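You operate a simulated robot arm through the tools that you are given. There is no shell and no other tool.

You are at the controls of a simulated robot arm. One attempt, no reset.

TASK
Paint the bare patch on the white board with the paint pad.
Fine: take the paint from the low pot, put the pad back on its tray and the lid back on. Set down upright: cream paint pad. A coat counts when it lies all over at full strength: go over it till it gets no stronger.

It is judged by the outcome, as a careful person would: the job done as asked, and still so three seconds after it is handed in. It fails if anything else is knocked over, pushed out of place, dropped, spilled or broken. A push-on lid holds only when it is set on centred and level and pressed home; a screw cap is set on level and turned clockwise until tight.

THE ROBOT
A 7-joint arm with a two-finger parallel gripper, fixed in place. Base frame: the origin is at the foot of the arm, x ahead of it, y to its left, z up. Lengths are in m, angles in rad, forces in N, time in s.
Its first joint turns from -2.304 to 2.304 rad. Payload 3.91 kg.
Tool frame: the origin (TCP) lies between the finger pads and is the grasp point; the fingertips stand 0.03 m ahead of it; z points along the fingers, y is the line along which they close. The gripper opens to 0.11 m. The fingers are 0.02 m wide and 0.01 m thick; the gripper's body (0.048 by 0.112 m) begins 0.055 m behind the TCP.
Orientation is told as [roll, pitch, yaw] about the base's x, y, z axes, in that order, counted from this pose: with the fingers straight down and closing along the base's y, the tool's x points along the base's -x, its y along +y and its z along -z.

THE INTERFACE
- The arm moves only by the tool send_rows. Its argument "increments" is a list of rows, each a list of 3 entries, a list of its own where there are three numbers: the shift along the tool's x, y, z in units of 50 mm (1.0 is 50 mm), then the turn, a rotation vector about the tool's x, y, z in units of 5 degrees (1.0 is 5 degrees), then the closure in counts, from 0 (fully open) to 255 (shut). In form: [[[x, y, z], [rx, ry, rz], fingers], ...]. A call has 1 to 20 rows; each row shifts and turns the commanded pose from where the row before left it, along the tool's axes as they then stand. A call with a number of a shift or a turn outside -1 to 1 is refused whole. A row lasts 0.2 s, in which the tool goes at most 0.05 m and 0.15 rad; a call with a longer step from one row to the next is refused whole, and so is a gripper value outside its range. A pose out of reach is approached as far as the arm can. The call stops where the force on the tool passes 40 N (or 10 N more than at its start, if that is more) or the arm is blocked; 0.2 s more then pass. The fingers move at their own pace (about 0.108 m/s each) and stop on an object; they squeeze with about 37 N. The grip force told is the motor's: it shows also when the fingers shut on nothing. Time passes only in rows, and 0.2 s behind the last, so rows that do not move let the fingers close. The reply holds the time, the measured pose of the TCP, the force on the tool along the base axes, the opening and the grip force, in the units named above and with some noise, with the torque about the TCP (base axes, N m) and any sound that the robot's microphone picked up.
- Cameras (640 x 400 px; columns grow to the right, rows downward): "scene" is fixed at [0.4022, 0.5012, 1.7001]; the picture's right is [0.94, -0.33, 0.00], its down [-0.33, -0.93, -0.14] and it looks along [0.04, 0.13, -0.99] (base axes); focal length 344 px, centre (320, 200). "wrist" rides on the gripper at [0.072, 0.017, -0.103] in the tool frame; the picture's right is [-0.23, 0.97, 0.00], its down [-0.76, -0.18, -0.62] and it looks along [-0.61, -0.14, 0.78] (tool axes); focal length 222 px, centre (320, 200). There is no depth. A picture from a camera that has moved, and an enlarged one, comes with that camera's place and axes in the base frame and with its lens.
- get_image(camera): a new picture of that camera. No time passes.
- close_up(camera, box): a new picture of the part [left, top, right, bottom] of that camera's present view, enlarged. No time passes.
- job_done(): hands the job in; it is judged then, once.

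Nothing tells you positions but the pictures and the camera data. Unless the task says otherwise, let go and move clear before handing in.

The tools are called by a JSON object that holds its "fn" and its "kwargs". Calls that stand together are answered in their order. send_rows: Moves the arm, as the interface text tells. Its arguments: {"type":"object","properties":{"increments":{"type":"array","items":{"type":"array"}}},"required":["increments"]} The other tools are called the same way: get_image (camera) takes a picture; close_up (camera, box) takes an enlarged picture of a part of a camera's view; job_done () hands the job in.

At the start:

```text
time_s: 0.0
ee_pos: [0.3325, 0.5537, 1.3002]
ee_rot: [0.0, 0.002, 0.0]
contact_force: [-1.0, 0.2, 0.3]
torque: [-0.02, 0.01, 0.01]
opening: 0.11
grasp_force: 0.1
```

scene: 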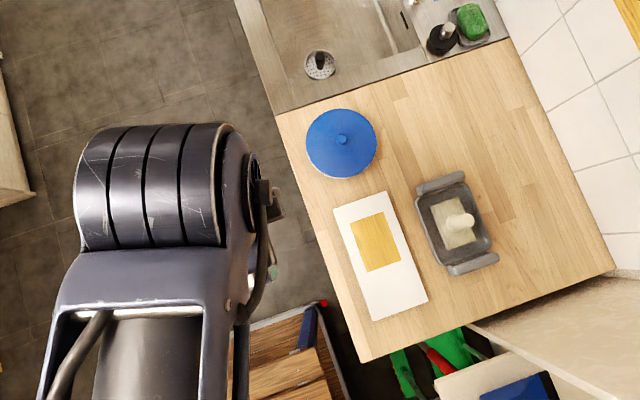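
wrist: 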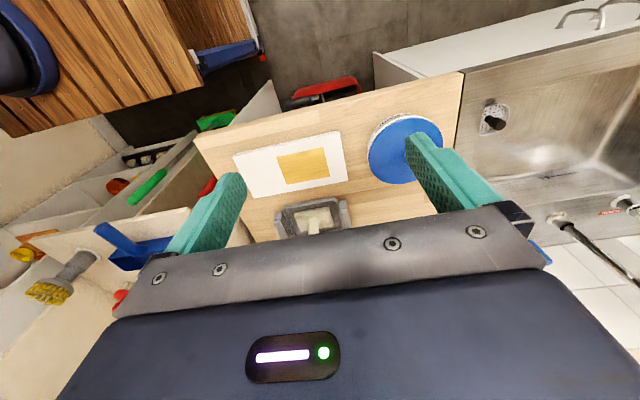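

I see a counter with a blue-lidded low pot, a white board with a yellowish bare patch, and a grey tray holding the cream pad. I'll enlarge the views before moving.

{"fn": "close_up", "kwargs": {"camera": "scene", "box": [280, 90, 520, 240]}}

{"fn": "close_up", "kwargs": {"camera": "scene", "box": [320, 160, 520, 330]}}

{"fn": "close_up", "kwargs": {"camera": "wrist", "box": [200, 90, 480, 260]}}

```text
2.67 times, centred on (400, 165) of scene
camera zoom: at [0.4022, 0.5012, 1.7001], right [0.94, -0.33, 0.0], down [-0.33, -0.93, -0.14], along [0.04, 0.13, -0.99], focal length 919 px, centre (107, 293)
```

zoom: 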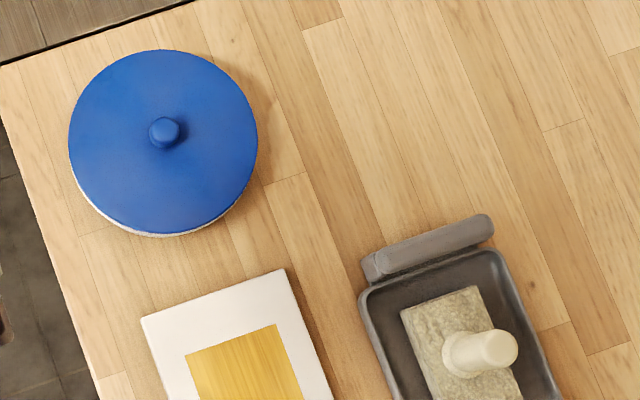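

```text
2.35 times, centred on (420, 245) of scene
camera zoom: at [0.4022, 0.5012, 1.7001], right [0.94, -0.33, 0.0], down [-0.33, -0.93, -0.14], along [0.04, 0.13, -0.99], focal length 811 px, centre (85, 94)
```

zoom: 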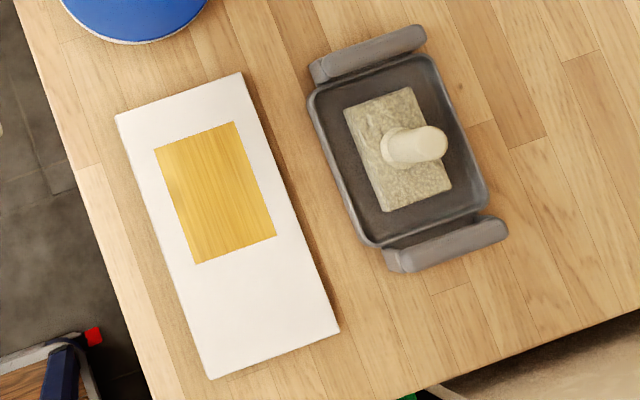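

```text
2.29 times, centred on (340, 175) of wrist
camera zoom: at [0.2604, 0.5712, 1.4027], right [0.23, 0.97, 0.0], down [0.76, -0.18, 0.62], along [0.61, -0.14, -0.78], focal length 508 px, centre (274, 257)
```

zoom: 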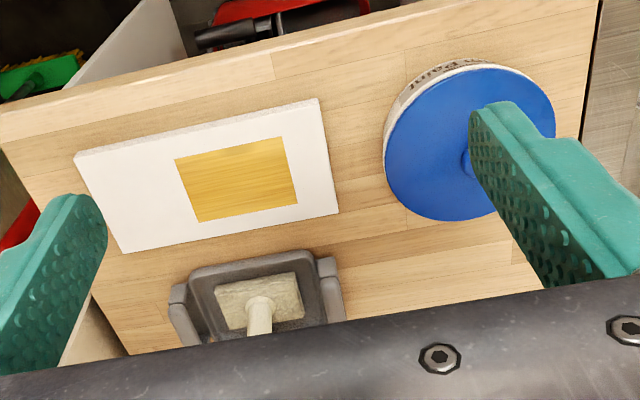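

The counter top is at about z = 0.90. I place the pot lid near (0.527, 0.71) with its top near 0.94, the patch near x 0.485–0.567, y 0.415–0.532, and the pad handle near (0.70, 0.455) with its top near 1.00. Next I'll move partway toward the pot for a better look.

{"fn": "send_rows", "kwargs": {"increments": [[[-0.2, 0.4, 0.5], [0, 0, 0], 0], [[-0.2, 0.4, 0.5], [0, 0, 0], 0], [[-0.2, 0.4, 0.5], [0, 0, 0], 0], [[-0.2, 0.4, 0.5], [0, 0, 0], 0], [[-0.2, 0.4, 0.5], [0, 0, 0], 0], [[0, 0, 0], [0, 0, 0], 0]]}}

{"fn": "get_image", "kwargs": {"camera": "wrist"}}

{"fn": "get_image", "kwargs": {"camera": "scene"}}

```text
time_s: 1.4
ee_pos: [0.3835, 0.6541, 1.174]
ee_rot: [-0.001, 0.0, -0.001]
contact_force: [0.5, 0.5, 0.3]
torque: [0.03, 0.0, -0.03]
opening: 0.1098
grasp_force: 0.0
```

```text
taken
camera wrist: at [0.3103, 0.671, 1.2775], right [0.23, 0.97, 0.0], down [0.76, -0.18, 0.62], along [0.61, -0.14, -0.78], focal length 222 px, centre (320, 200)
```

wrist: 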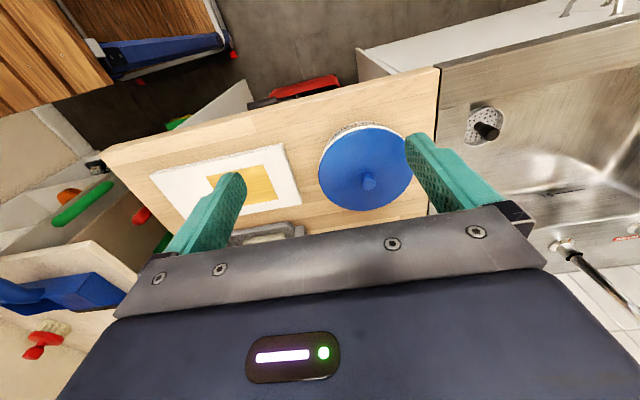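

```text
taken
```

scene: 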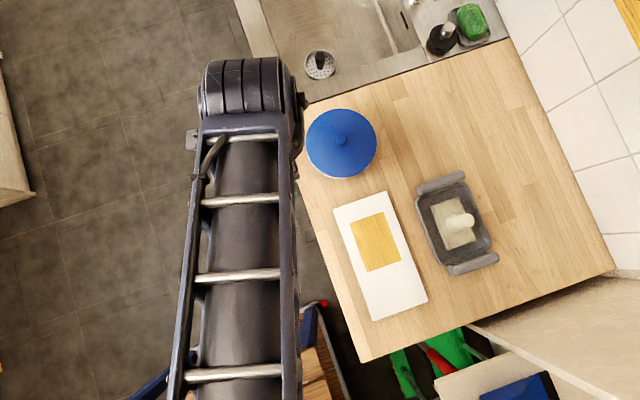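

The knob shows clearly and I take it to be near (0.526, 0.708) with its top at about z 0.97. Next I'll hover above it and check the alignment.

{"fn": "send_rows", "kwargs": {"increments": [[[-0.57, 0.22, 0.3], [0, 0, 0], 0], [[-0.57, 0.22, 0.3], [0, 0, 0], 0], [[-0.57, 0.22, 0.3], [0, 0, 0], 0], [[-0.57, 0.22, 0.3], [0, 0, 0], 0], [[-0.57, 0.22, 0.3], [0, 0, 0], 0], [[0, 0, 0], [0, 0, 0], 0]]}}

{"fn": "get_image", "kwargs": {"camera": "wrist"}}

{"fn": "get_image", "kwargs": {"camera": "scene"}}

```text
time_s: 2.8
ee_pos: [0.5239, 0.7102, 1.0999]
ee_rot: [0.0, -0.001, -0.001]
contact_force: [-0.5, -0.5, -0.1]
torque: [0.01, 0.0, 0.05]
opening: 0.1103
grasp_force: 0.0
```

```text
taken
camera wrist: at [0.4518, 0.7262, 1.2029], right [0.23, 0.97, 0.0], down [0.76, -0.18, 0.62], along [0.61, -0.14, -0.78], focal length 222 px, centre (320, 200)
```

wrist: 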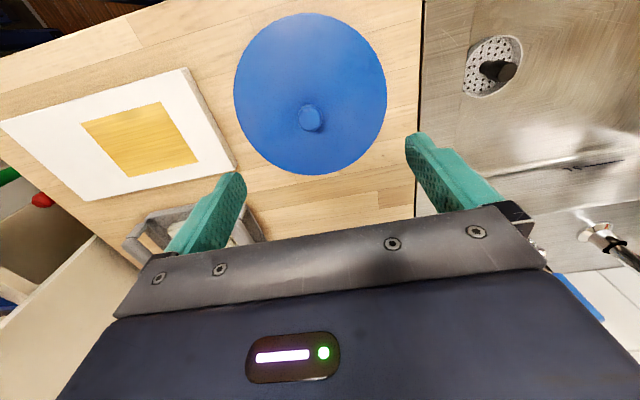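

```text
taken
```

scene: 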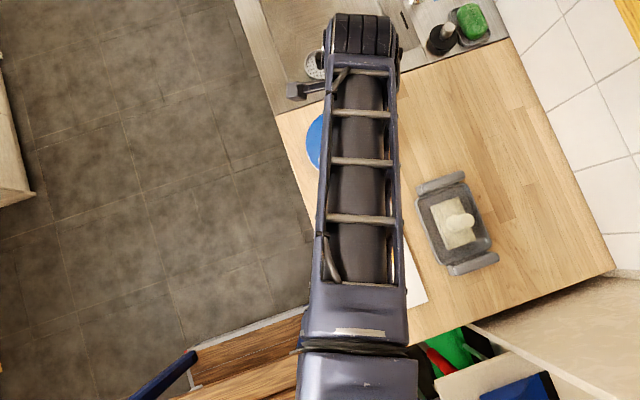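

The knob sits about 9 mm toward −y of the finger midline, so I take it as about (0.525, 0.701). I'll correct sideways, come lower and look again.

{"fn": "send_rows", "kwargs": {"increments": [[[-0.02, -0.19, 0.5], [0, 0, 0], 0], [[0, 0, 0.6], [0, 0, 0], 0], [[0, 0, 0.5], [0, 0, 0], 0], [[0, 0, 0], [0, 0, 0], 0]]}}

{"fn": "get_image", "kwargs": {"camera": "wrist"}}

```text
time_s: 3.8
ee_pos: [0.5261, 0.6996, 1.0205]
ee_rot: [0.0, 0.0, 0.0]
contact_force: [0.7, 0.3, 0.7]
torque: [0.02, 0.0, -0.03]
opening: 0.1098
grasp_force: 0.1
```

```text
taken
camera wrist: at [0.4533, 0.7168, 1.1232], right [0.23, 0.97, 0.0], down [0.76, -0.18, 0.62], along [0.61, -0.14, -0.78], focal length 222 px, centre (320, 200)
```

wrist: 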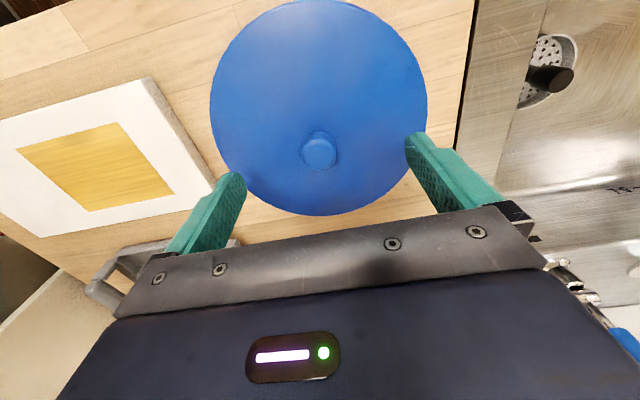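

{"fn": "close_up", "kwargs": {"camera": "wrist", "box": [200, 90, 440, 240]}}

{"fn": "close_up", "kwargs": {"camera": "wrist", "box": [280, 110, 360, 180]}}

```text
2.67 times, centred on (320, 165) of wrist
camera zoom: at [0.4533, 0.7168, 1.1232], right [0.23, 0.97, 0.0], down [0.76, -0.18, 0.62], along [0.61, -0.14, -0.78], focal length 592 px, centre (320, 293)
```

zoom: 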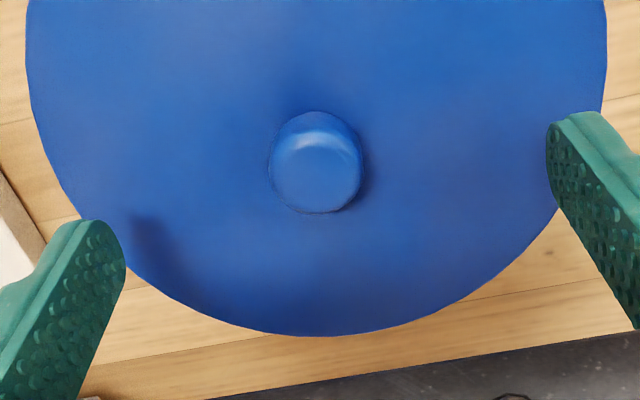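

```text
5.71 times, centred on (320, 145) of wrist
camera zoom: at [0.4533, 0.7168, 1.1232], right [0.23, 0.97, 0.0], down [0.76, -0.18, 0.62], along [0.61, -0.14, -0.78], focal length 1269 px, centre (320, 514)
```

zoom: 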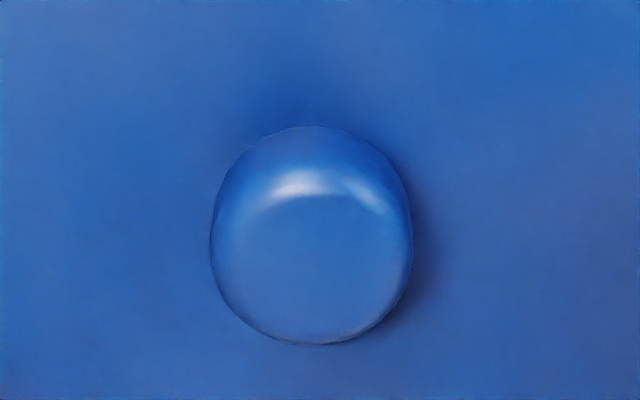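

The knob lines up between the fingers at about (0.528, 0.699). I'll lower in small steps and watch the force for contact with the lid.

{"fn": "send_rows", "kwargs": {"increments": [[[-0.03, 0, 0.35], [0, 0, 0], 0], [[0, 0, 0.35], [0, 0, 0], 0], [[0, 0, 0], [0, 0, 0], 0]]}}

{"fn": "close_up", "kwargs": {"camera": "wrist", "box": [200, 90, 440, 240]}}

```text
time_s: 4.4
ee_pos: [0.5271, 0.7008, 0.9975]
ee_rot: [0.007, -0.007, 0.001]
contact_force: [-3.8, -4.9, 16.4]
torque: [-1.11, 0.21, -0.2]
opening: 0.11
grasp_force: 0.1
stopped in row 2: the force on the tool passed its limit at 62 N (the readings are from after the stop); the commanded pose is now the measured one
```

```text
2.67 times, centred on (320, 165) of wrist
camera zoom: at [0.4551, 0.7169, 1.1005], right [0.23, 0.97, 0.01], down [0.76, -0.18, 0.63], along [0.61, -0.14, -0.78], focal length 592 px, centre (320, 293)
```

zoom: 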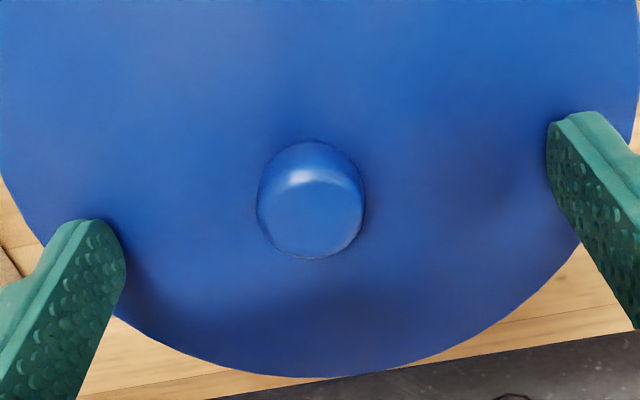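

The fingertips touched the lid, so its top is really near z 0.967, and the knob top near 0.99 at about (0.521, 0.700). I'll back off a few mm, recentre and level the tool.

{"fn": "send_rows", "kwargs": {"increments": [[[0.06, -0.01, -0.2], [0, 0, 0], 0], [[0.06, 0, 0], [0.08, 0.08, 0], 0], [[0, 0, 0], [0, 0, 0], 0]]}}

{"fn": "close_up", "kwargs": {"camera": "wrist", "box": [200, 90, 440, 240]}}

{"fn": "get_image", "kwargs": {"camera": "wrist"}}

```text
time_s: 5.2
ee_pos: [0.5224, 0.6993, 1.0052]
ee_rot: [-0.002, 0.005, 0.001]
contact_force: [-0.2, 0.5, -0.1]
torque: [0.02, 0.01, 0.0]
opening: 0.1102
grasp_force: 0.1
```

```text
2.67 times, centred on (320, 165) of wrist
camera zoom: at [0.4501, 0.7174, 1.1092], right [0.23, 0.97, 0.0], down [0.76, -0.18, 0.62], along [0.6, -0.14, -0.78], focal length 592 px, centre (320, 293)
```

zoom: 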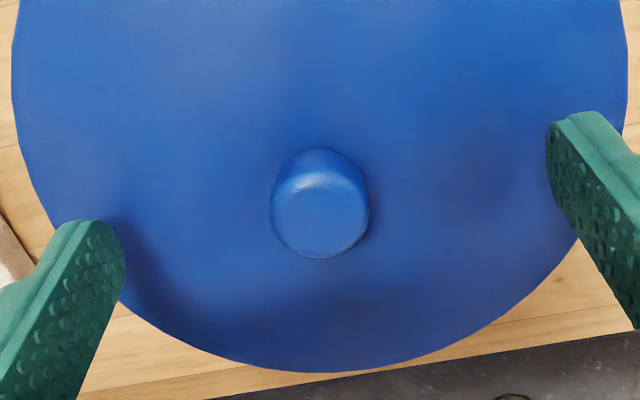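

```text
taken
camera wrist: at [0.4501, 0.7174, 1.1092], right [0.23, 0.97, 0.0], down [0.76, -0.18, 0.62], along [0.6, -0.14, -0.78], focal length 222 px, centre (320, 200)
```

wrist: 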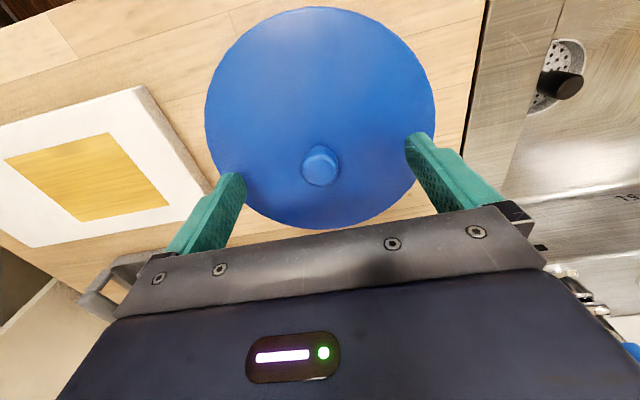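

The knob is centred between the fingers. I'll lower about 5 mm and close on it.

{"fn": "send_rows", "kwargs": {"increments": [[[0.01, 0.0, 0.1], [-0.02, -0.05, 0], 0], [[0, 0, 0], [0, 0, 0], 0]]}}

```text
time_s: 5.8
ee_pos: [0.5215, 0.7004, 1.0016]
ee_rot: [0.001, -0.002, 0.0]
contact_force: [0.5, -0.7, 0.9]
torque: [0.0, 0.03, 0.04]
opening: 0.11
grasp_force: 0.1
```

No contact yet and the tips are just above the lid. I'll close on the knob.

{"fn": "send_rows", "kwargs": {"increments": [[[0, 0, 0.03], [0, 0, 0], 255], [[0, 0, 0], [0, 0, 0], 255], [[0, 0, 0], [0, 0, 0], 255], [[0, 0, 0], [0, 0, 0], 255]]}}

{"fn": "close_up", "kwargs": {"camera": "wrist", "box": [200, 90, 440, 240]}}

```text
time_s: 6.8
ee_pos: [0.5207, 0.6999, 0.9988]
ee_rot: [0.001, -0.001, 0.0]
contact_force: [0.5, 0.7, -0.1]
torque: [0.02, -0.04, -0.01]
opening: 0.023
grasp_force: 36.9
heard: snap
```

```text
2.67 times, centred on (320, 165) of wrist
camera zoom: at [0.4492, 0.7172, 1.1022], right [0.23, 0.97, 0.0], down [0.76, -0.18, 0.62], along [0.61, -0.14, -0.78], focal length 592 px, centre (320, 293)
```

zoom: 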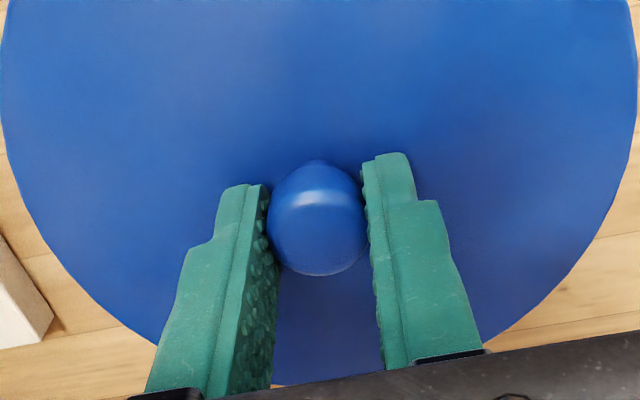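

The fingers hold the knob at 23 mm opening, and the snap probably came from the lid's fit. Next I'll lift slowly.

{"fn": "send_rows", "kwargs": {"increments": [[[0, 0, -0.1], [0, 0, 0], 255], [[0, 0, -0.1], [0, 0, 0], 255], [[0, 0, 0], [0, 0, 0], 255]]}}

{"fn": "get_image", "kwargs": {"camera": "wrist"}}

```text
time_s: 7.6
ee_pos: [0.5229, 0.7005, 1.0094]
ee_rot: [0.0, -0.001, -0.001]
contact_force: [1.0, 0.2, -1.8]
torque: [0.0, -0.03, 0.0]
opening: 0.023
grasp_force: 36.7
```

```text
taken
camera wrist: at [0.4492, 0.7173, 1.1122], right [0.23, 0.97, 0.0], down [0.76, -0.18, 0.62], along [0.61, -0.14, -0.78], focal length 222 px, centre (320, 200)
```

wrist: 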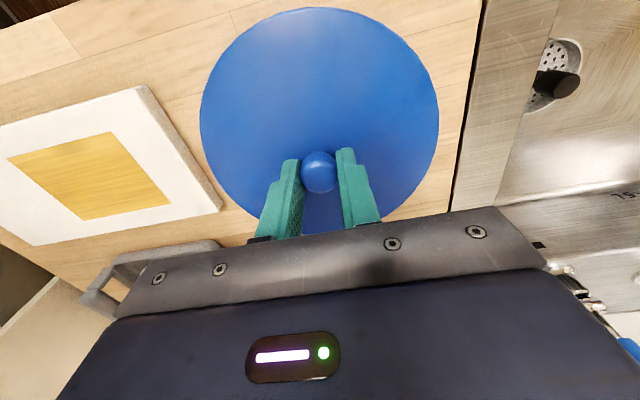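

The lid came up with the gripper and weighs about 1.8 N. I'll raise it further and check the pot with the scene camera.

{"fn": "send_rows", "kwargs": {"increments": [[[0, 0, -0.3], [0, 0, 0], 255], [[0, 0, -0.5], [0, 0, 0], 255], [[0, 0, -0.6], [0, 0, 0], 255], [[0, 0, -0.6], [0, 0, 0], 255], [[0, 0, 0], [0, 0, 0], 255]]}}

{"fn": "get_image", "kwargs": {"camera": "wrist"}}

{"fn": "get_image", "kwargs": {"camera": "scene"}}

```text
time_s: 8.8
ee_pos: [0.5226, 0.6999, 1.1095]
ee_rot: [-0.001, -0.001, -0.002]
contact_force: [0.0, -0.2, -0.4]
torque: [-0.01, 0.01, 0.02]
opening: 0.023
grasp_force: 36.9
```

```text
taken
camera wrist: at [0.4483, 0.7166, 1.2122], right [0.23, 0.97, 0.0], down [0.76, -0.18, 0.62], along [0.61, -0.14, -0.78], focal length 222 px, centre (320, 200)
```

wrist: 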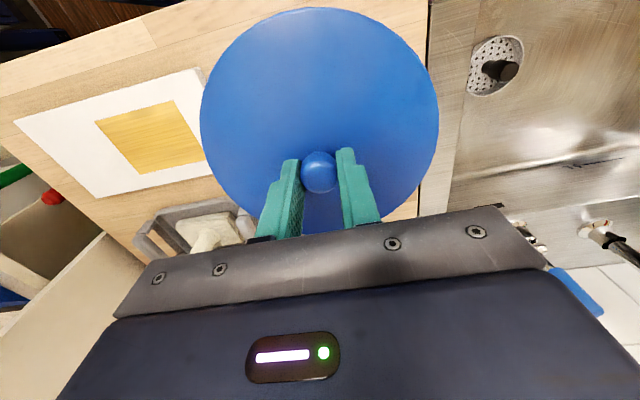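

```text
taken
```

scene: 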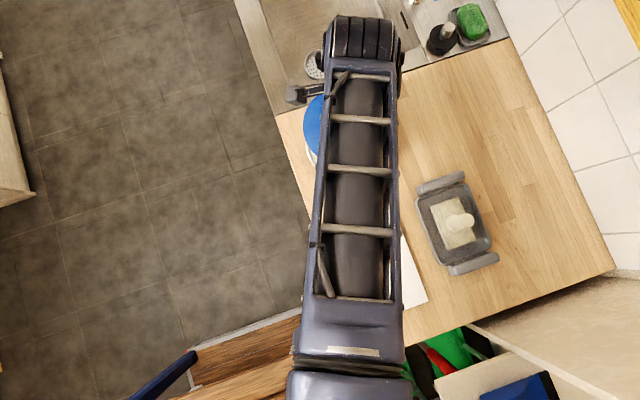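

The lid is held level and clear of the pot. I'll carry it to the free counter area around (0.70, 0.66), between pot and tray, and look before lowering.

{"fn": "send_rows", "kwargs": {"increments": [[[-0.3, -0.07, 0], [0, 0, 0], 255], [[-0.5, -0.11, 0], [0, 0, 0], 255], [[-0.6, -0.14, 0], [0, 0, 0], 255], [[-0.6, -0.14, 0], [0, 0, 0], 255], [[-0.6, -0.14, 0], [0, 0, 0], 255], [[-0.6, -0.14, 0], [0, 0, 0], 255], [[-0.38, -0.06, 0], [0, 0, 0], 255], [[0, 0, 0], [0, 0, 0], 255]]}}

{"fn": "get_image", "kwargs": {"camera": "wrist"}}

{"fn": "get_image", "kwargs": {"camera": "scene"}}

```text
time_s: 10.6
ee_pos: [0.7009, 0.661, 1.1092]
ee_rot: [0.001, -0.003, 0.0]
contact_force: [0.5, -0.1, -1.1]
torque: [0.01, 0.06, 0.04]
opening: 0.0233
grasp_force: 36.8
```

```text
taken
camera wrist: at [0.6283, 0.6772, 1.2126], right [0.23, 0.97, 0.0], down [0.76, -0.18, 0.62], along [0.61, -0.14, -0.78], focal length 222 px, centre (320, 200)
```

wrist: 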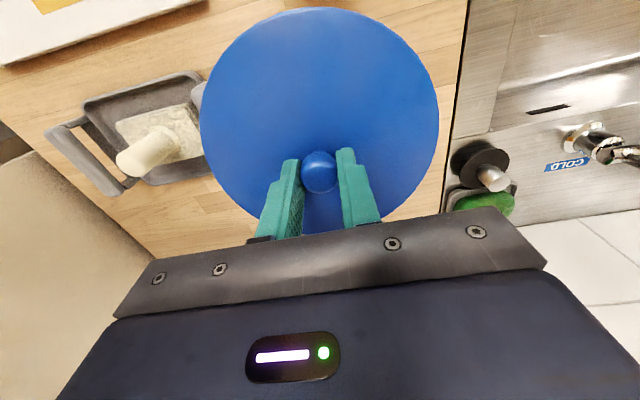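

```text
taken
```

scene: 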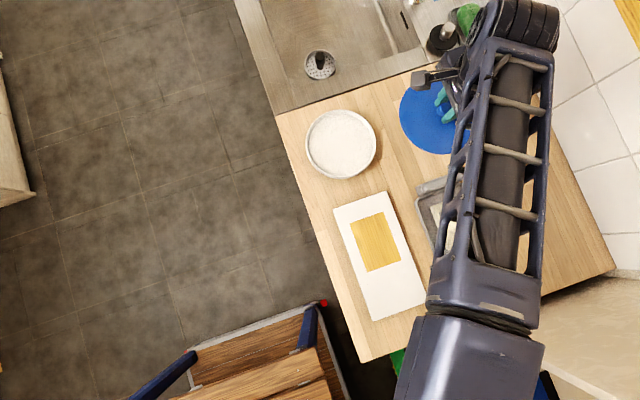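

The open pot shows white paint, and the lid is over free counter with about 2 cm clearance to both tray and pot. I'll lower it now, fast at first and then in small steps.

{"fn": "send_rows", "kwargs": {"increments": [[[0, 0, 0.4], [0, 0, 0], 255], [[0, 0, 0.6], [0, 0, 0], 255], [[0, 0, 0.6], [0, 0, 0], 255], [[0, 0, 0.4], [0, 0, 0], 255], [[0, 0, 0], [0, 0, 0], 255]]}}

{"fn": "get_image", "kwargs": {"camera": "wrist"}}

{"fn": "close_up", "kwargs": {"camera": "scene", "box": [290, 70, 480, 220]}}

```text
time_s: 11.8
ee_pos: [0.7003, 0.6596, 1.0099]
ee_rot: [0.001, -0.001, 0.0]
contact_force: [-0.2, 0.1, -1.7]
torque: [-0.03, 0.01, 0.02]
opening: 0.0227
grasp_force: 37.3
```

```text
taken
camera wrist: at [0.628, 0.6769, 1.1122], right [0.23, 0.97, 0.0], down [0.76, -0.18, 0.62], along [0.61, -0.14, -0.78], focal length 222 px, centre (320, 200)
```

wrist: 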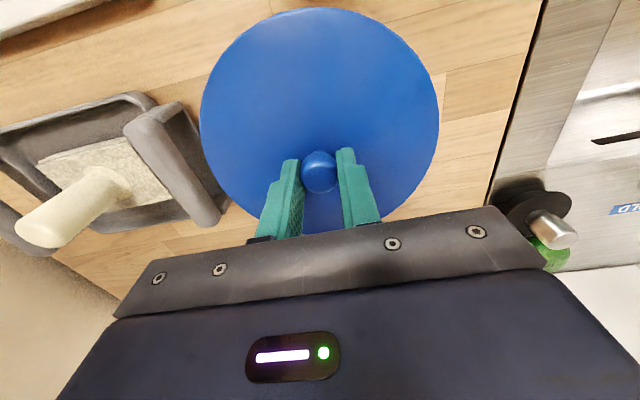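

```text
2.67 times, centred on (385, 145) of scene
camera zoom: at [0.4022, 0.5012, 1.7001], right [0.94, -0.33, 0.0], down [-0.33, -0.93, -0.14], along [0.04, 0.13, -0.99], focal length 919 px, centre (147, 347)
```

zoom: 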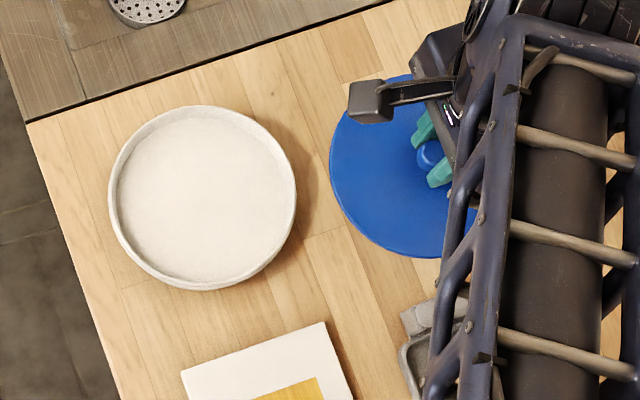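

Clearances look fine on both sides. I'll continue down in small steps toward contact with the counter.

{"fn": "send_rows", "kwargs": {"increments": [[[0, 0, 0.2], [0, 0, 0], 255], [[0, 0, 0.2], [0, 0, 0], 255], [[0, 0, 0.15], [0, 0, 0], 255], [[0, 0, 0], [0, 0, 0], 255]]}}

```text
time_s: 12.8
ee_pos: [0.7005, 0.6598, 0.9819]
ee_rot: [0.001, -0.002, 0.001]
contact_force: [-0.4, 0.5, -0.8]
torque: [0.01, 0.0, -0.01]
opening: 0.0229
grasp_force: 37.4
```

{"fn": "send_rows", "kwargs": {"increments": [[[0, 0, 0.1], [0, 0, 0], 255], [[0, 0, 0.1], [0, 0, 0], 255], [[0, 0, 0], [0, 0, 0], 255]]}}

{"fn": "get_image", "kwargs": {"camera": "wrist"}}

```text
time_s: 13.6
ee_pos: [0.7014, 0.6603, 0.9722]
ee_rot: [-0.001, -0.002, 0.0]
contact_force: [0.0, 0.4, -0.3]
torque: [-0.02, 0.0, 0.02]
opening: 0.0229
grasp_force: 37.0
```

```text
taken
camera wrist: at [0.6283, 0.6773, 1.0749], right [0.23, 0.97, 0.0], down [0.76, -0.18, 0.62], along [0.61, -0.14, -0.78], focal length 222 px, centre (320, 200)
```

wrist: 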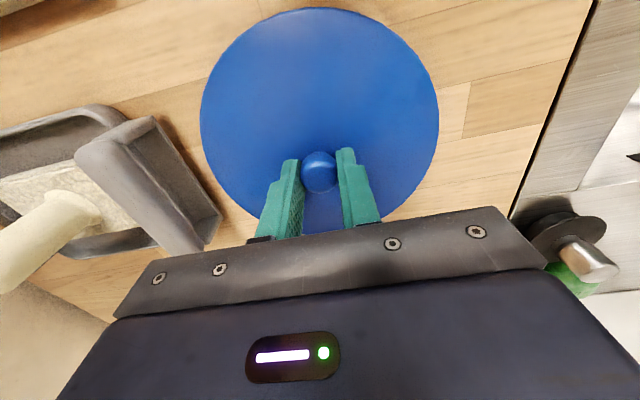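

{"fn": "send_rows", "kwargs": {"increments": [[[0, 0, 0.1], [0, 0, 0], 255], [[0, 0, 0.1], [0, 0, 0], 255], [[0, 0, 0], [0, 0, 0], 255]]}}

```text
time_s: 14.4
ee_pos: [0.7008, 0.6604, 0.9615]
ee_rot: [-0.001, -0.001, 0.001]
contact_force: [-0.4, -0.5, -1.3]
torque: [-0.02, 0.01, 0.0]
opening: 0.0229
grasp_force: 37.4
```

{"fn": "send_rows", "kwargs": {"increments": [[[0, 0, 0.07], [0, 0, 0], 255], [[0, 0, 0.07], [0, 0, 0], 255], [[0, 0, 0], [0, 0, 0], 255]]}}

{"fn": "get_image", "kwargs": {"camera": "wrist"}}

{"fn": "close_up", "kwargs": {"camera": "scene", "box": [380, 80, 480, 180]}}

```text
time_s: 15.2
ee_pos: [0.7009, 0.6603, 0.9553]
ee_rot: [-0.001, 0.0, 0.0]
contact_force: [-0.5, 0.4, -1.4]
torque: [0.05, 0.02, 0.02]
opening: 0.0231
grasp_force: 37.2
```

```text
taken
camera wrist: at [0.6282, 0.6771, 1.0581], right [0.23, 0.97, 0.0], down [0.76, -0.18, 0.62], along [0.61, -0.14, -0.78], focal length 222 px, centre (320, 200)
```

wrist: 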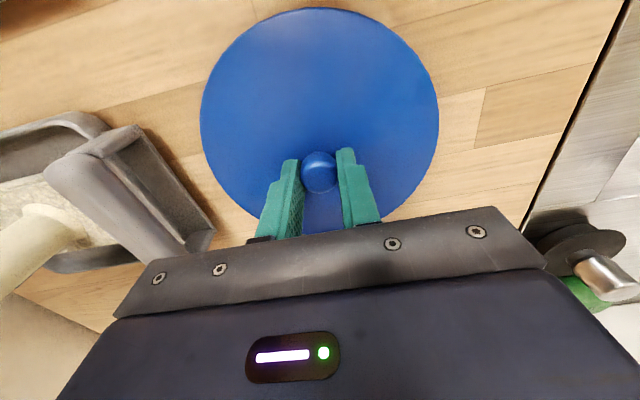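

```text
4.00 times, centred on (430, 130) of scene
camera zoom: at [0.4022, 0.5012, 1.7001], right [0.94, -0.33, 0.0], down [-0.33, -0.93, -0.14], along [0.04, 0.13, -0.99], focal length 1378 px, centre (-120, 480)
```

zoom: 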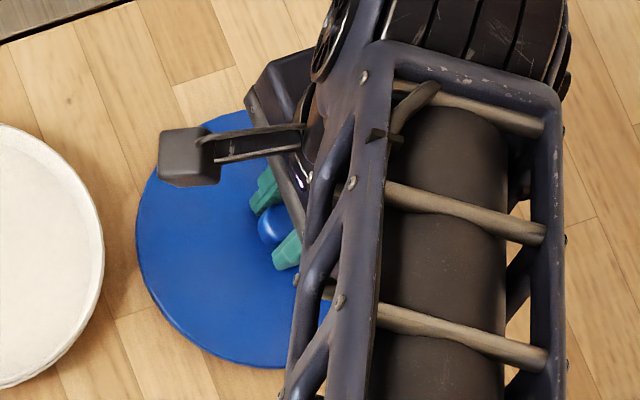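

{"fn": "send_rows", "kwargs": {"increments": [[[0, 0, 0.06], [0, 0, 0], 255], [[0, 0, 0.06], [0, 0, 0], 255], [[0, 0, 0], [0, 0, 0], 255]]}}

```text
time_s: 16.0
ee_pos: [0.7014, 0.6605, 0.9479]
ee_rot: [0.001, -0.003, 0.001]
contact_force: [-0.1, -0.4, -0.7]
torque: [0.01, -0.01, 0.0]
opening: 0.023
grasp_force: 37.0
```

{"fn": "send_rows", "kwargs": {"increments": [[[0, 0, 0.06], [0, 0, 0], 255], [[0, 0, 0.04], [0, 0, 0], 255], [[0, 0, 0], [0, 0, 0], 255]]}}

```text
time_s: 16.8
ee_pos: [0.7029, 0.6602, 0.9481]
ee_rot: [0.003, -0.005, 0.001]
contact_force: [0.5, -0.5, 8.6]
torque: [-0.07, 0.18, -0.01]
opening: 0.0229
grasp_force: 37.0
stopped in row 3: the force on the tool passed its limit at 41 N (the readings are from after the stop); the commanded pose is now the measured one
```

The lid rests on the counter, contact at TCP z of about 0.948. I'll open the fingers and rise straight up.

{"fn": "send_rows", "kwargs": {"increments": [[[0, 0, -0.02], [0, 0, 0], 255], [[0, 0, 0], [0, 0, 0], 150], [[0, 0, 0], [0, 0, 0], 150], [[0, 0, -0.3], [0, 0, 0], 150], [[0, 0, -0.6], [0, 0, 0], 100], [[0, 0, -1.0], [0, 0, 0], 50], [[0, 0, -1.0], [0, 0, 0], 0], [[0, 0, 0], [0, 0, 0], 0]]}}

{"fn": "get_image", "kwargs": {"camera": "wrist"}}

{"fn": "get_image", "kwargs": {"camera": "scene"}}

```text
time_s: 18.6
ee_pos: [0.7025, 0.6597, 1.0943]
ee_rot: [0.005, -0.005, 0.001]
contact_force: [-0.4, -0.4, -0.1]
torque: [0.01, -0.02, 0.01]
opening: 0.11
grasp_force: 0.0
```

```text
taken
camera wrist: at [0.6292, 0.6768, 1.1964], right [0.23, 0.97, 0.01], down [0.76, -0.18, 0.63], along [0.61, -0.14, -0.78], focal length 222 px, centre (320, 200)
```

wrist: 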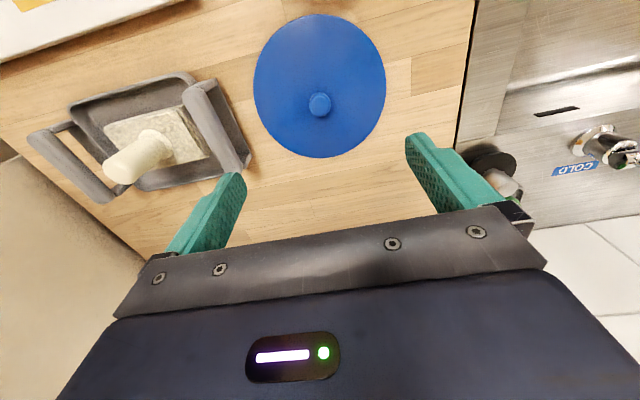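

```text
taken
```

scene: 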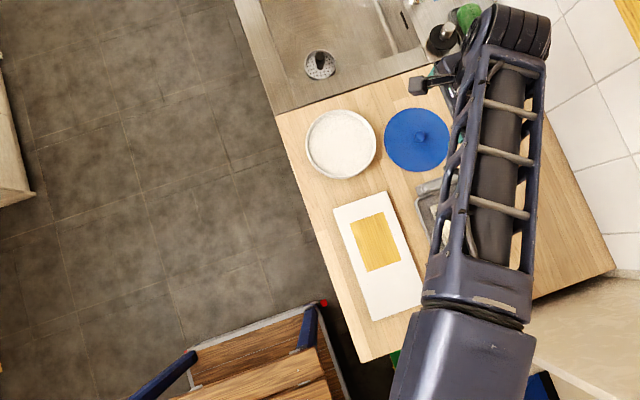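

The lid rests flat near (0.702, 0.660). Next I'll move above the pad handle, which I place near (0.698, 0.454) with its top near z 1.0.

{"fn": "send_rows", "kwargs": {"increments": [[[0.02, -0.3, -0.3], [0.05, 0.05, 0], 0], [[0.02, -0.7, -0.2], [0, 0, 0], 0], [[0.02, -0.8, 0], [0, 0, 0], 0], [[0.02, -0.8, 0], [0, 0, 0], 0], [[0.02, -0.8, 0], [0, 0, 0], 0], [[0.0, -0.7, 0], [0, 0, 0], 0], [[0, 0, 0], [0, 0, 0], 0]]}}

{"fn": "get_image", "kwargs": {"camera": "wrist"}}

{"fn": "close_up", "kwargs": {"camera": "wrist", "box": [200, 60, 440, 210]}}

{"fn": "get_image", "kwargs": {"camera": "scene"}}

```text
time_s: 20.2
ee_pos: [0.6968, 0.4538, 1.1175]
ee_rot: [-0.001, 0.0, -0.001]
contact_force: [0.1, 0.0, -1.2]
torque: [0.05, 0.01, -0.02]
opening: 0.11
grasp_force: 0.0
```

```text
taken
camera wrist: at [0.6239, 0.4712, 1.2213], right [0.23, 0.97, 0.0], down [0.76, -0.18, 0.62], along [0.61, -0.14, -0.78], focal length 222 px, centre (320, 200)
```

wrist: 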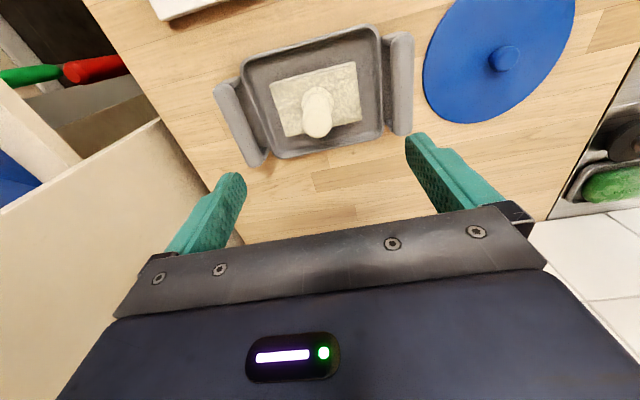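

```text
2.67 times, centred on (320, 135) of wrist
camera zoom: at [0.6239, 0.4712, 1.2213], right [0.23, 0.97, 0.0], down [0.76, -0.18, 0.62], along [0.61, -0.14, -0.78], focal length 592 px, centre (320, 373)
```

zoom: 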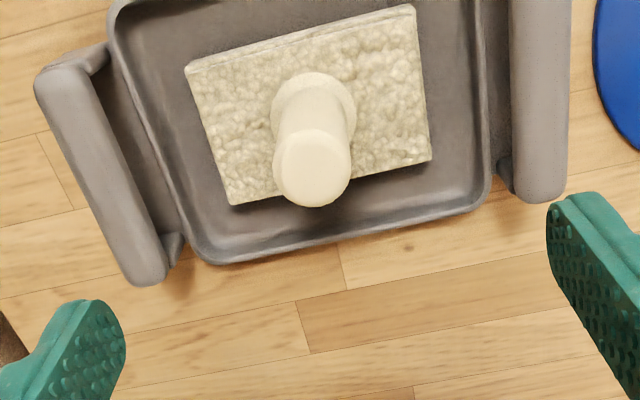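

```text
taken
```

scene: 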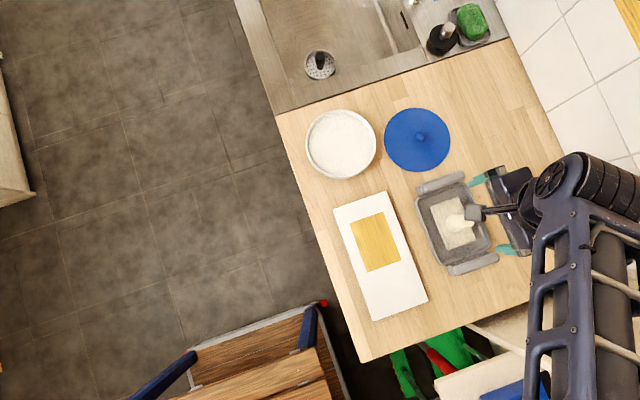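

The tray, pad and upright handle are clear in this view. I take the handle axis as about (0.699, 0.4515), and I'll lower partway to recheck.

{"fn": "send_rows", "kwargs": {"increments": [[[-0.04, -0.045, 0.4], [0, 0, 0], 60], [[0, 0, 0.5], [0, 0, 0], 100], [[0, 0, 0.5], [0, 0, 0], 100], [[0, 0, 0.2], [0, 0, 0], 100], [[0, 0, 0], [0, 0, 0], 100]]}}

{"fn": "get_image", "kwargs": {"camera": "wrist"}}

{"fn": "close_up", "kwargs": {"camera": "wrist", "box": [200, 90, 440, 240]}}

```text
time_s: 21.4
ee_pos: [0.6971, 0.4519, 1.0381]
ee_rot: [-0.001, 0.001, 0.0]
contact_force: [-0.5, 1.1, 0.1]
torque: [0.01, -0.01, 0.02]
opening: 0.0668
grasp_force: 0.1
```

```text
taken
camera wrist: at [0.6249, 0.4699, 1.1412], right [0.23, 0.97, 0.0], down [0.76, -0.18, 0.62], along [0.61, -0.14, -0.78], focal length 222 px, centre (320, 200)
```

wrist: 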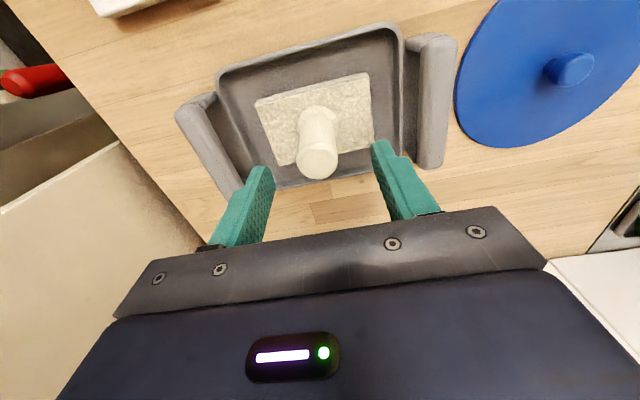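

```text
2.67 times, centred on (320, 165) of wrist
camera zoom: at [0.6249, 0.4699, 1.1412], right [0.23, 0.97, 0.0], down [0.76, -0.18, 0.62], along [0.61, -0.14, -0.78], focal length 592 px, centre (320, 293)
```

zoom: 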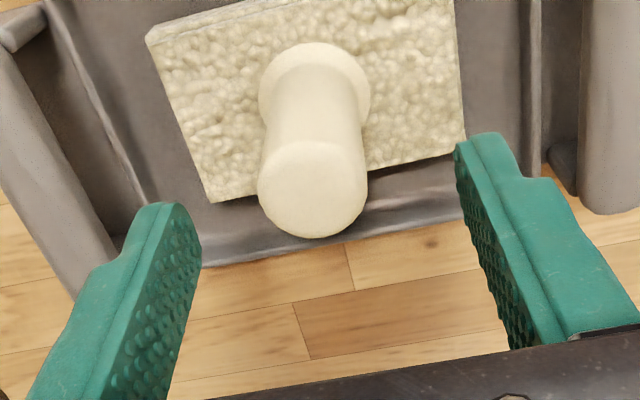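

The handle axis is about (0.699, 0.450) and its top near z 1.0. I'll descend so the tips stop above the pad's back, then close.

{"fn": "send_rows", "kwargs": {"increments": [[[-0.04, -0.035, 0.3], [0, 0, 0], 100], [[0, 0, 0.4], [0, 0, 0], 100], [[0, 0, 0.4], [0, 0, 0], 100], [[0, 0, 0.1], [0, 0, 0], 100], [[0, 0, 0], [0, 0, 0], 100]]}}

{"fn": "close_up", "kwargs": {"camera": "wrist", "box": [200, 90, 440, 240]}}

```text
time_s: 22.6
ee_pos: [0.7003, 0.4515, 0.978]
ee_rot: [-0.001, 0.001, -0.001]
contact_force: [-0.2, -0.8, -1.1]
torque: [0.0, -0.02, 0.0]
opening: 0.0668
grasp_force: 0.0
```

```text
2.67 times, centred on (320, 165) of wrist
camera zoom: at [0.6277, 0.4685, 1.0811], right [0.23, 0.97, 0.0], down [0.76, -0.18, 0.62], along [0.61, -0.14, -0.78], focal length 592 px, centre (320, 293)
```

zoom: 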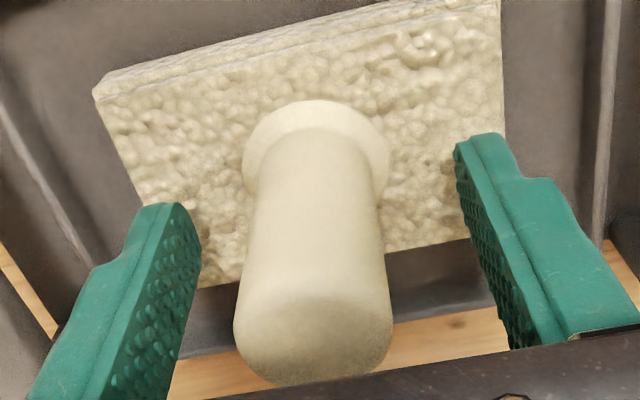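

The fingers straddle the handle above the pad's back, so I'll close on it.

{"fn": "send_rows", "kwargs": {"increments": [[[0, 0, 0], [0, 0, 0], 255], [[0, 0, 0], [0, 0, 0], 255], [[0, 0, 0], [0, 0, 0], 255]]}}

{"fn": "close_up", "kwargs": {"camera": "wrist", "box": [200, 90, 440, 240]}}

```text
time_s: 23.4
ee_pos: [0.7001, 0.4516, 0.979]
ee_rot: [0.001, -0.001, 0.001]
contact_force: [0.0, 0.8, 0.3]
torque: [0.11, -0.01, 0.01]
opening: 0.0288
grasp_force: 36.8
```

```text
2.67 times, centred on (320, 165) of wrist
camera zoom: at [0.6277, 0.4686, 1.0812], right [0.23, 0.97, 0.0], down [0.76, -0.18, 0.62], along [0.61, -0.14, -0.78], focal length 592 px, centre (320, 293)
```

zoom: 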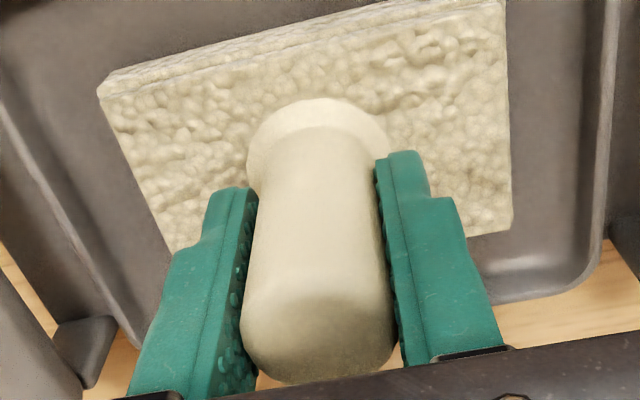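

The handle is gripped at 29 mm. I'll lift the pad straight up out of the tray.

{"fn": "send_rows", "kwargs": {"increments": [[[0, 0, -0.1], [0, 0, 0], 255], [[0, 0, -0.3], [0, 0, 0], 255], [[0, 0, -0.6], [0, 0, 0], 255], [[0, 0, -0.6], [0, 0, 0], 255], [[0, 0, -0.6], [0, 0, 0], 255], [[0, 0, -0.6], [0, 0, 0], 255], [[0, 0, 0], [0, 0, 0], 255]]}}

{"fn": "get_image", "kwargs": {"camera": "wrist"}}

{"fn": "get_image", "kwargs": {"camera": "scene"}}

```text
time_s: 25.0
ee_pos: [0.701, 0.4512, 1.1179]
ee_rot: [-0.001, -0.001, -0.001]
contact_force: [0.0, 0.8, -1.4]
torque: [0.0, -0.03, 0.02]
opening: 0.029
grasp_force: 37.0
```

```text
taken
camera wrist: at [0.6278, 0.4683, 1.2212], right [0.23, 0.97, 0.0], down [0.76, -0.18, 0.62], along [0.61, -0.14, -0.78], focal length 222 px, centre (320, 200)
```

wrist: 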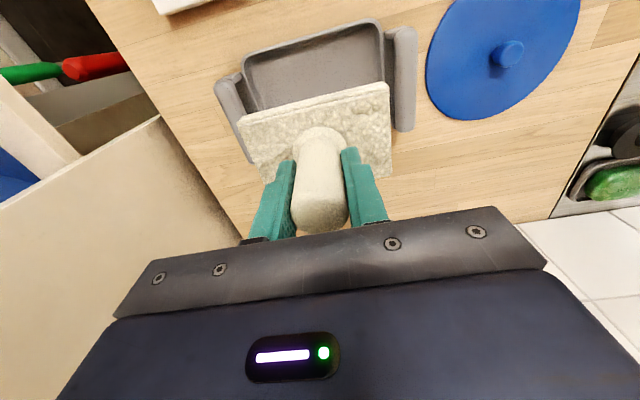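

```text
taken
```

scene: 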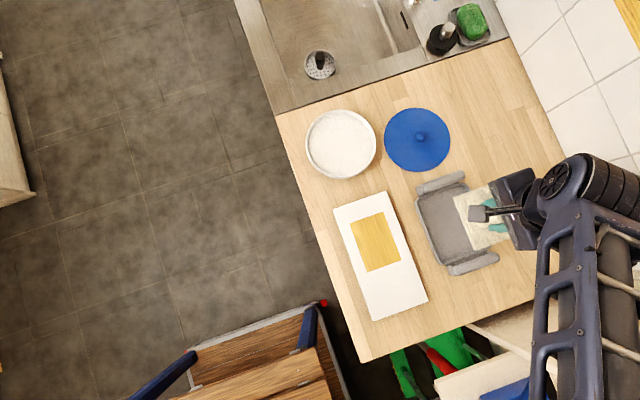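

The pad is held square and upright with a clean face. I'll carry it over to the pot, centred near (0.522, 0.7015).

{"fn": "send_rows", "kwargs": {"increments": [[[0.2, 0.28, 0], [0, 0, 0], 255], [[0.4, 0.556, 0], [0, 0, 0], 255], [[0.4, 0.556, 0], [0, 0, 0], 255], [[0.4, 0.556, 0], [0, 0, 0], 255], [[0.4, 0.556, 0], [0, 0, 0], 255], [[0.4, 0.556, 0], [0, 0, 0], 255], [[0.4, 0.556, 0], [0, 0, 0], 255], [[0.4, 0.556, 0], [0, 0, 0], 255], [[0.4, 0.556, 0], [0, 0, 0], 255], [[0.184, 0.278, 0], [0, 0, 0], 255], [[0, 0, 0], [0, 0, 0], 255]]}}

{"fn": "get_image", "kwargs": {"camera": "wrist"}}

{"fn": "get_image", "kwargs": {"camera": "scene"}}

```text
time_s: 27.4
ee_pos: [0.5217, 0.7016, 1.1175]
ee_rot: [0.001, -0.001, 0.001]
contact_force: [0.4, -0.2, -0.7]
torque: [0.05, -0.02, -0.01]
opening: 0.0288
grasp_force: 37.4
```

```text
taken
camera wrist: at [0.449, 0.7183, 1.2209], right [0.23, 0.97, 0.0], down [0.76, -0.18, 0.62], along [0.61, -0.14, -0.78], focal length 222 px, centre (320, 200)
```

wrist: 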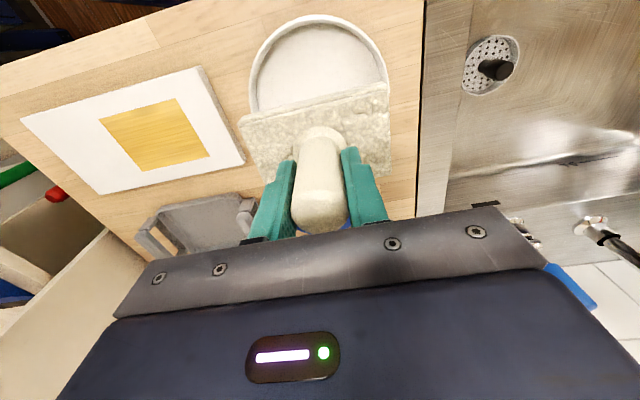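

```text
taken
```

scene: 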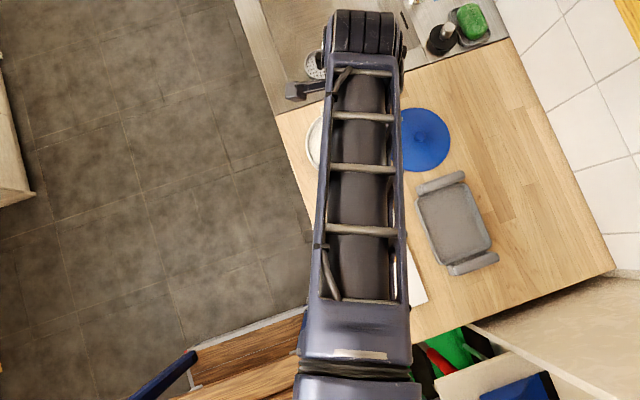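

The pad is centred over the open pot. I'll lower gradually toward the paint and check clearance to the rim.

{"fn": "send_rows", "kwargs": {"increments": [[[0.02, 0, 0.4], [0, 0, 0], 255], [[0, 0, 0.5], [0, 0, 0], 255], [[0, 0, 0.5], [0, 0, 0], 255], [[0, 0, 0.1], [0, 0, 0], 255], [[0, 0, 0], [0, 0, 0], 255]]}}

{"fn": "get_image", "kwargs": {"camera": "wrist"}}

{"fn": "close_up", "kwargs": {"camera": "scene", "box": [290, 90, 410, 190]}}

```text
time_s: 28.6
ee_pos: [0.5198, 0.702, 1.0438]
ee_rot: [0.001, 0.001, 0.0]
contact_force: [0.4, 0.5, -1.4]
torque: [0.04, 0.01, 0.0]
opening: 0.0287
grasp_force: 37.0
```

```text
taken
camera wrist: at [0.4477, 0.7187, 1.1467], right [0.23, 0.97, 0.0], down [0.76, -0.18, 0.62], along [0.61, -0.14, -0.78], focal length 222 px, centre (320, 200)
```

wrist: 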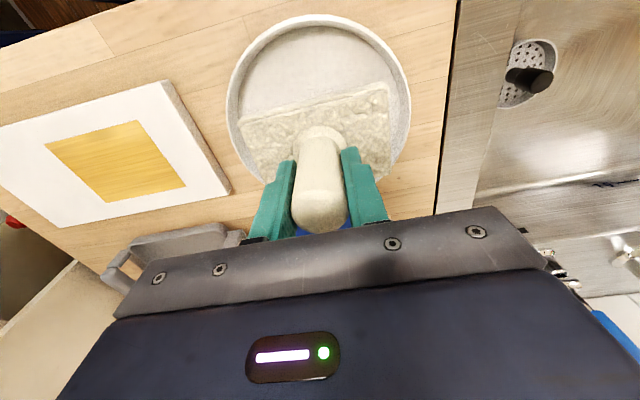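

```text
4.00 times, centred on (350, 140) of scene
camera zoom: at [0.4022, 0.5012, 1.7001], right [0.94, -0.33, 0.0], down [-0.33, -0.93, -0.14], along [0.04, 0.13, -0.99], focal length 1378 px, centre (200, 440)
```

zoom: 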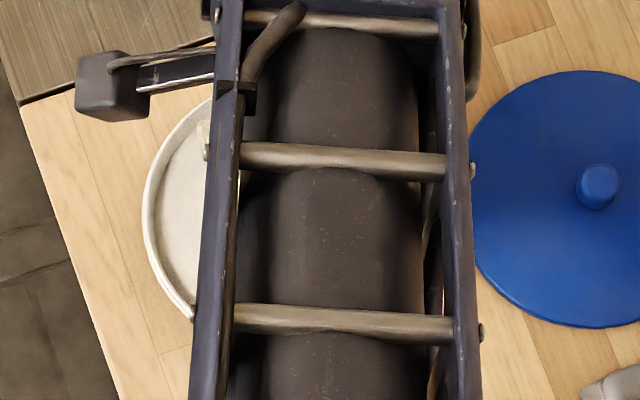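

{"fn": "send_rows", "kwargs": {"increments": [[[0, 0, 0.2], [0, 0, 0], 255], [[0, 0, 0.2], [0, 0, 0], 255], [[0, 0, 0], [0, 0, 0], 255]]}}

{"fn": "close_up", "kwargs": {"camera": "wrist", "box": [200, 0, 440, 240]}}

```text
time_s: 29.4
ee_pos: [0.5205, 0.7011, 1.0228]
ee_rot: [0.001, 0.0, 0.0]
contact_force: [0.1, -0.3, -0.9]
torque: [0.04, -0.02, 0.0]
opening: 0.0291
grasp_force: 37.3
```

```text
1.67 times, centred on (320, 120) of wrist
camera zoom: at [0.4477, 0.7186, 1.1268], right [0.23, 0.97, 0.0], down [0.76, -0.18, 0.62], along [0.61, -0.14, -0.78], focal length 370 px, centre (320, 333)
```

zoom: 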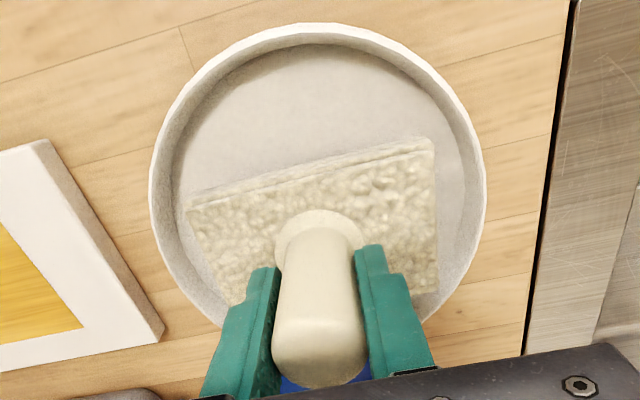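

The pad fits inside the rim with about 8 mm to spare at the corners. I'll nudge 3 mm toward −x and dip shallowly.

{"fn": "send_rows", "kwargs": {"increments": [[[0.06, 0, 0.08], [0, 0, 0], 255], [[0, 0, 0.08], [0, 0, 0], 255], [[0, 0, 0], [0, 0, 0], 255]]}}

{"fn": "close_up", "kwargs": {"camera": "wrist", "box": [200, 0, 440, 240]}}

```text
time_s: 30.2
ee_pos: [0.5168, 0.7013, 1.0154]
ee_rot: [0.0, -0.001, 0.0]
contact_force: [-0.3, 1.0, -1.0]
torque: [0.01, -0.01, 0.01]
opening: 0.0291
grasp_force: 37.0
```

```text
1.67 times, centred on (320, 120) of wrist
camera zoom: at [0.4446, 0.7184, 1.1187], right [0.23, 0.97, 0.0], down [0.76, -0.18, 0.62], along [0.61, -0.14, -0.78], focal length 370 px, centre (320, 333)
```

zoom: 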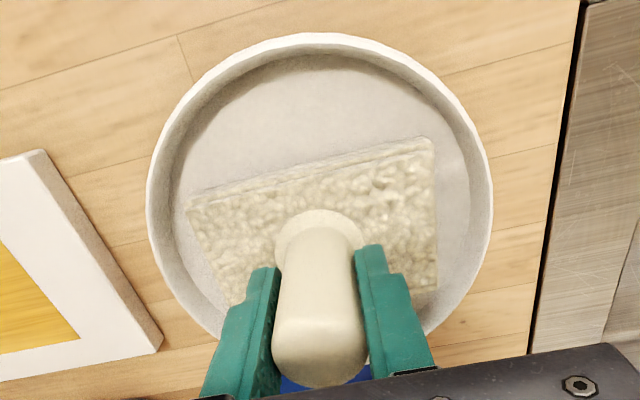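

{"fn": "send_rows", "kwargs": {"increments": [[[0, 0, 0.06], [0, 0, 0], 255], [[0, 0, 0.06], [0, 0, 0], 255], [[0, 0, 0], [0, 0, 0], 255]]}}

{"fn": "close_up", "kwargs": {"camera": "wrist", "box": [200, 0, 440, 240]}}

```text
time_s: 31.0
ee_pos: [0.5178, 0.7025, 1.0115]
ee_rot: [0.003, -0.002, 0.0]
contact_force: [-0.8, -1.3, 20.3]
torque: [-0.81, 0.28, -0.03]
opening: 0.0291
grasp_force: 37.0
```

```text
1.67 times, centred on (320, 120) of wrist
camera zoom: at [0.4446, 0.7183, 1.1143], right [0.23, 0.97, 0.0], down [0.76, -0.18, 0.62], along [0.61, -0.14, -0.78], focal length 370 px, centre (320, 333)
```

zoom: 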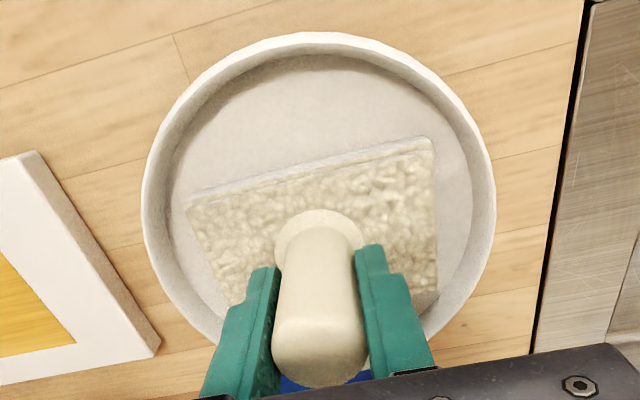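

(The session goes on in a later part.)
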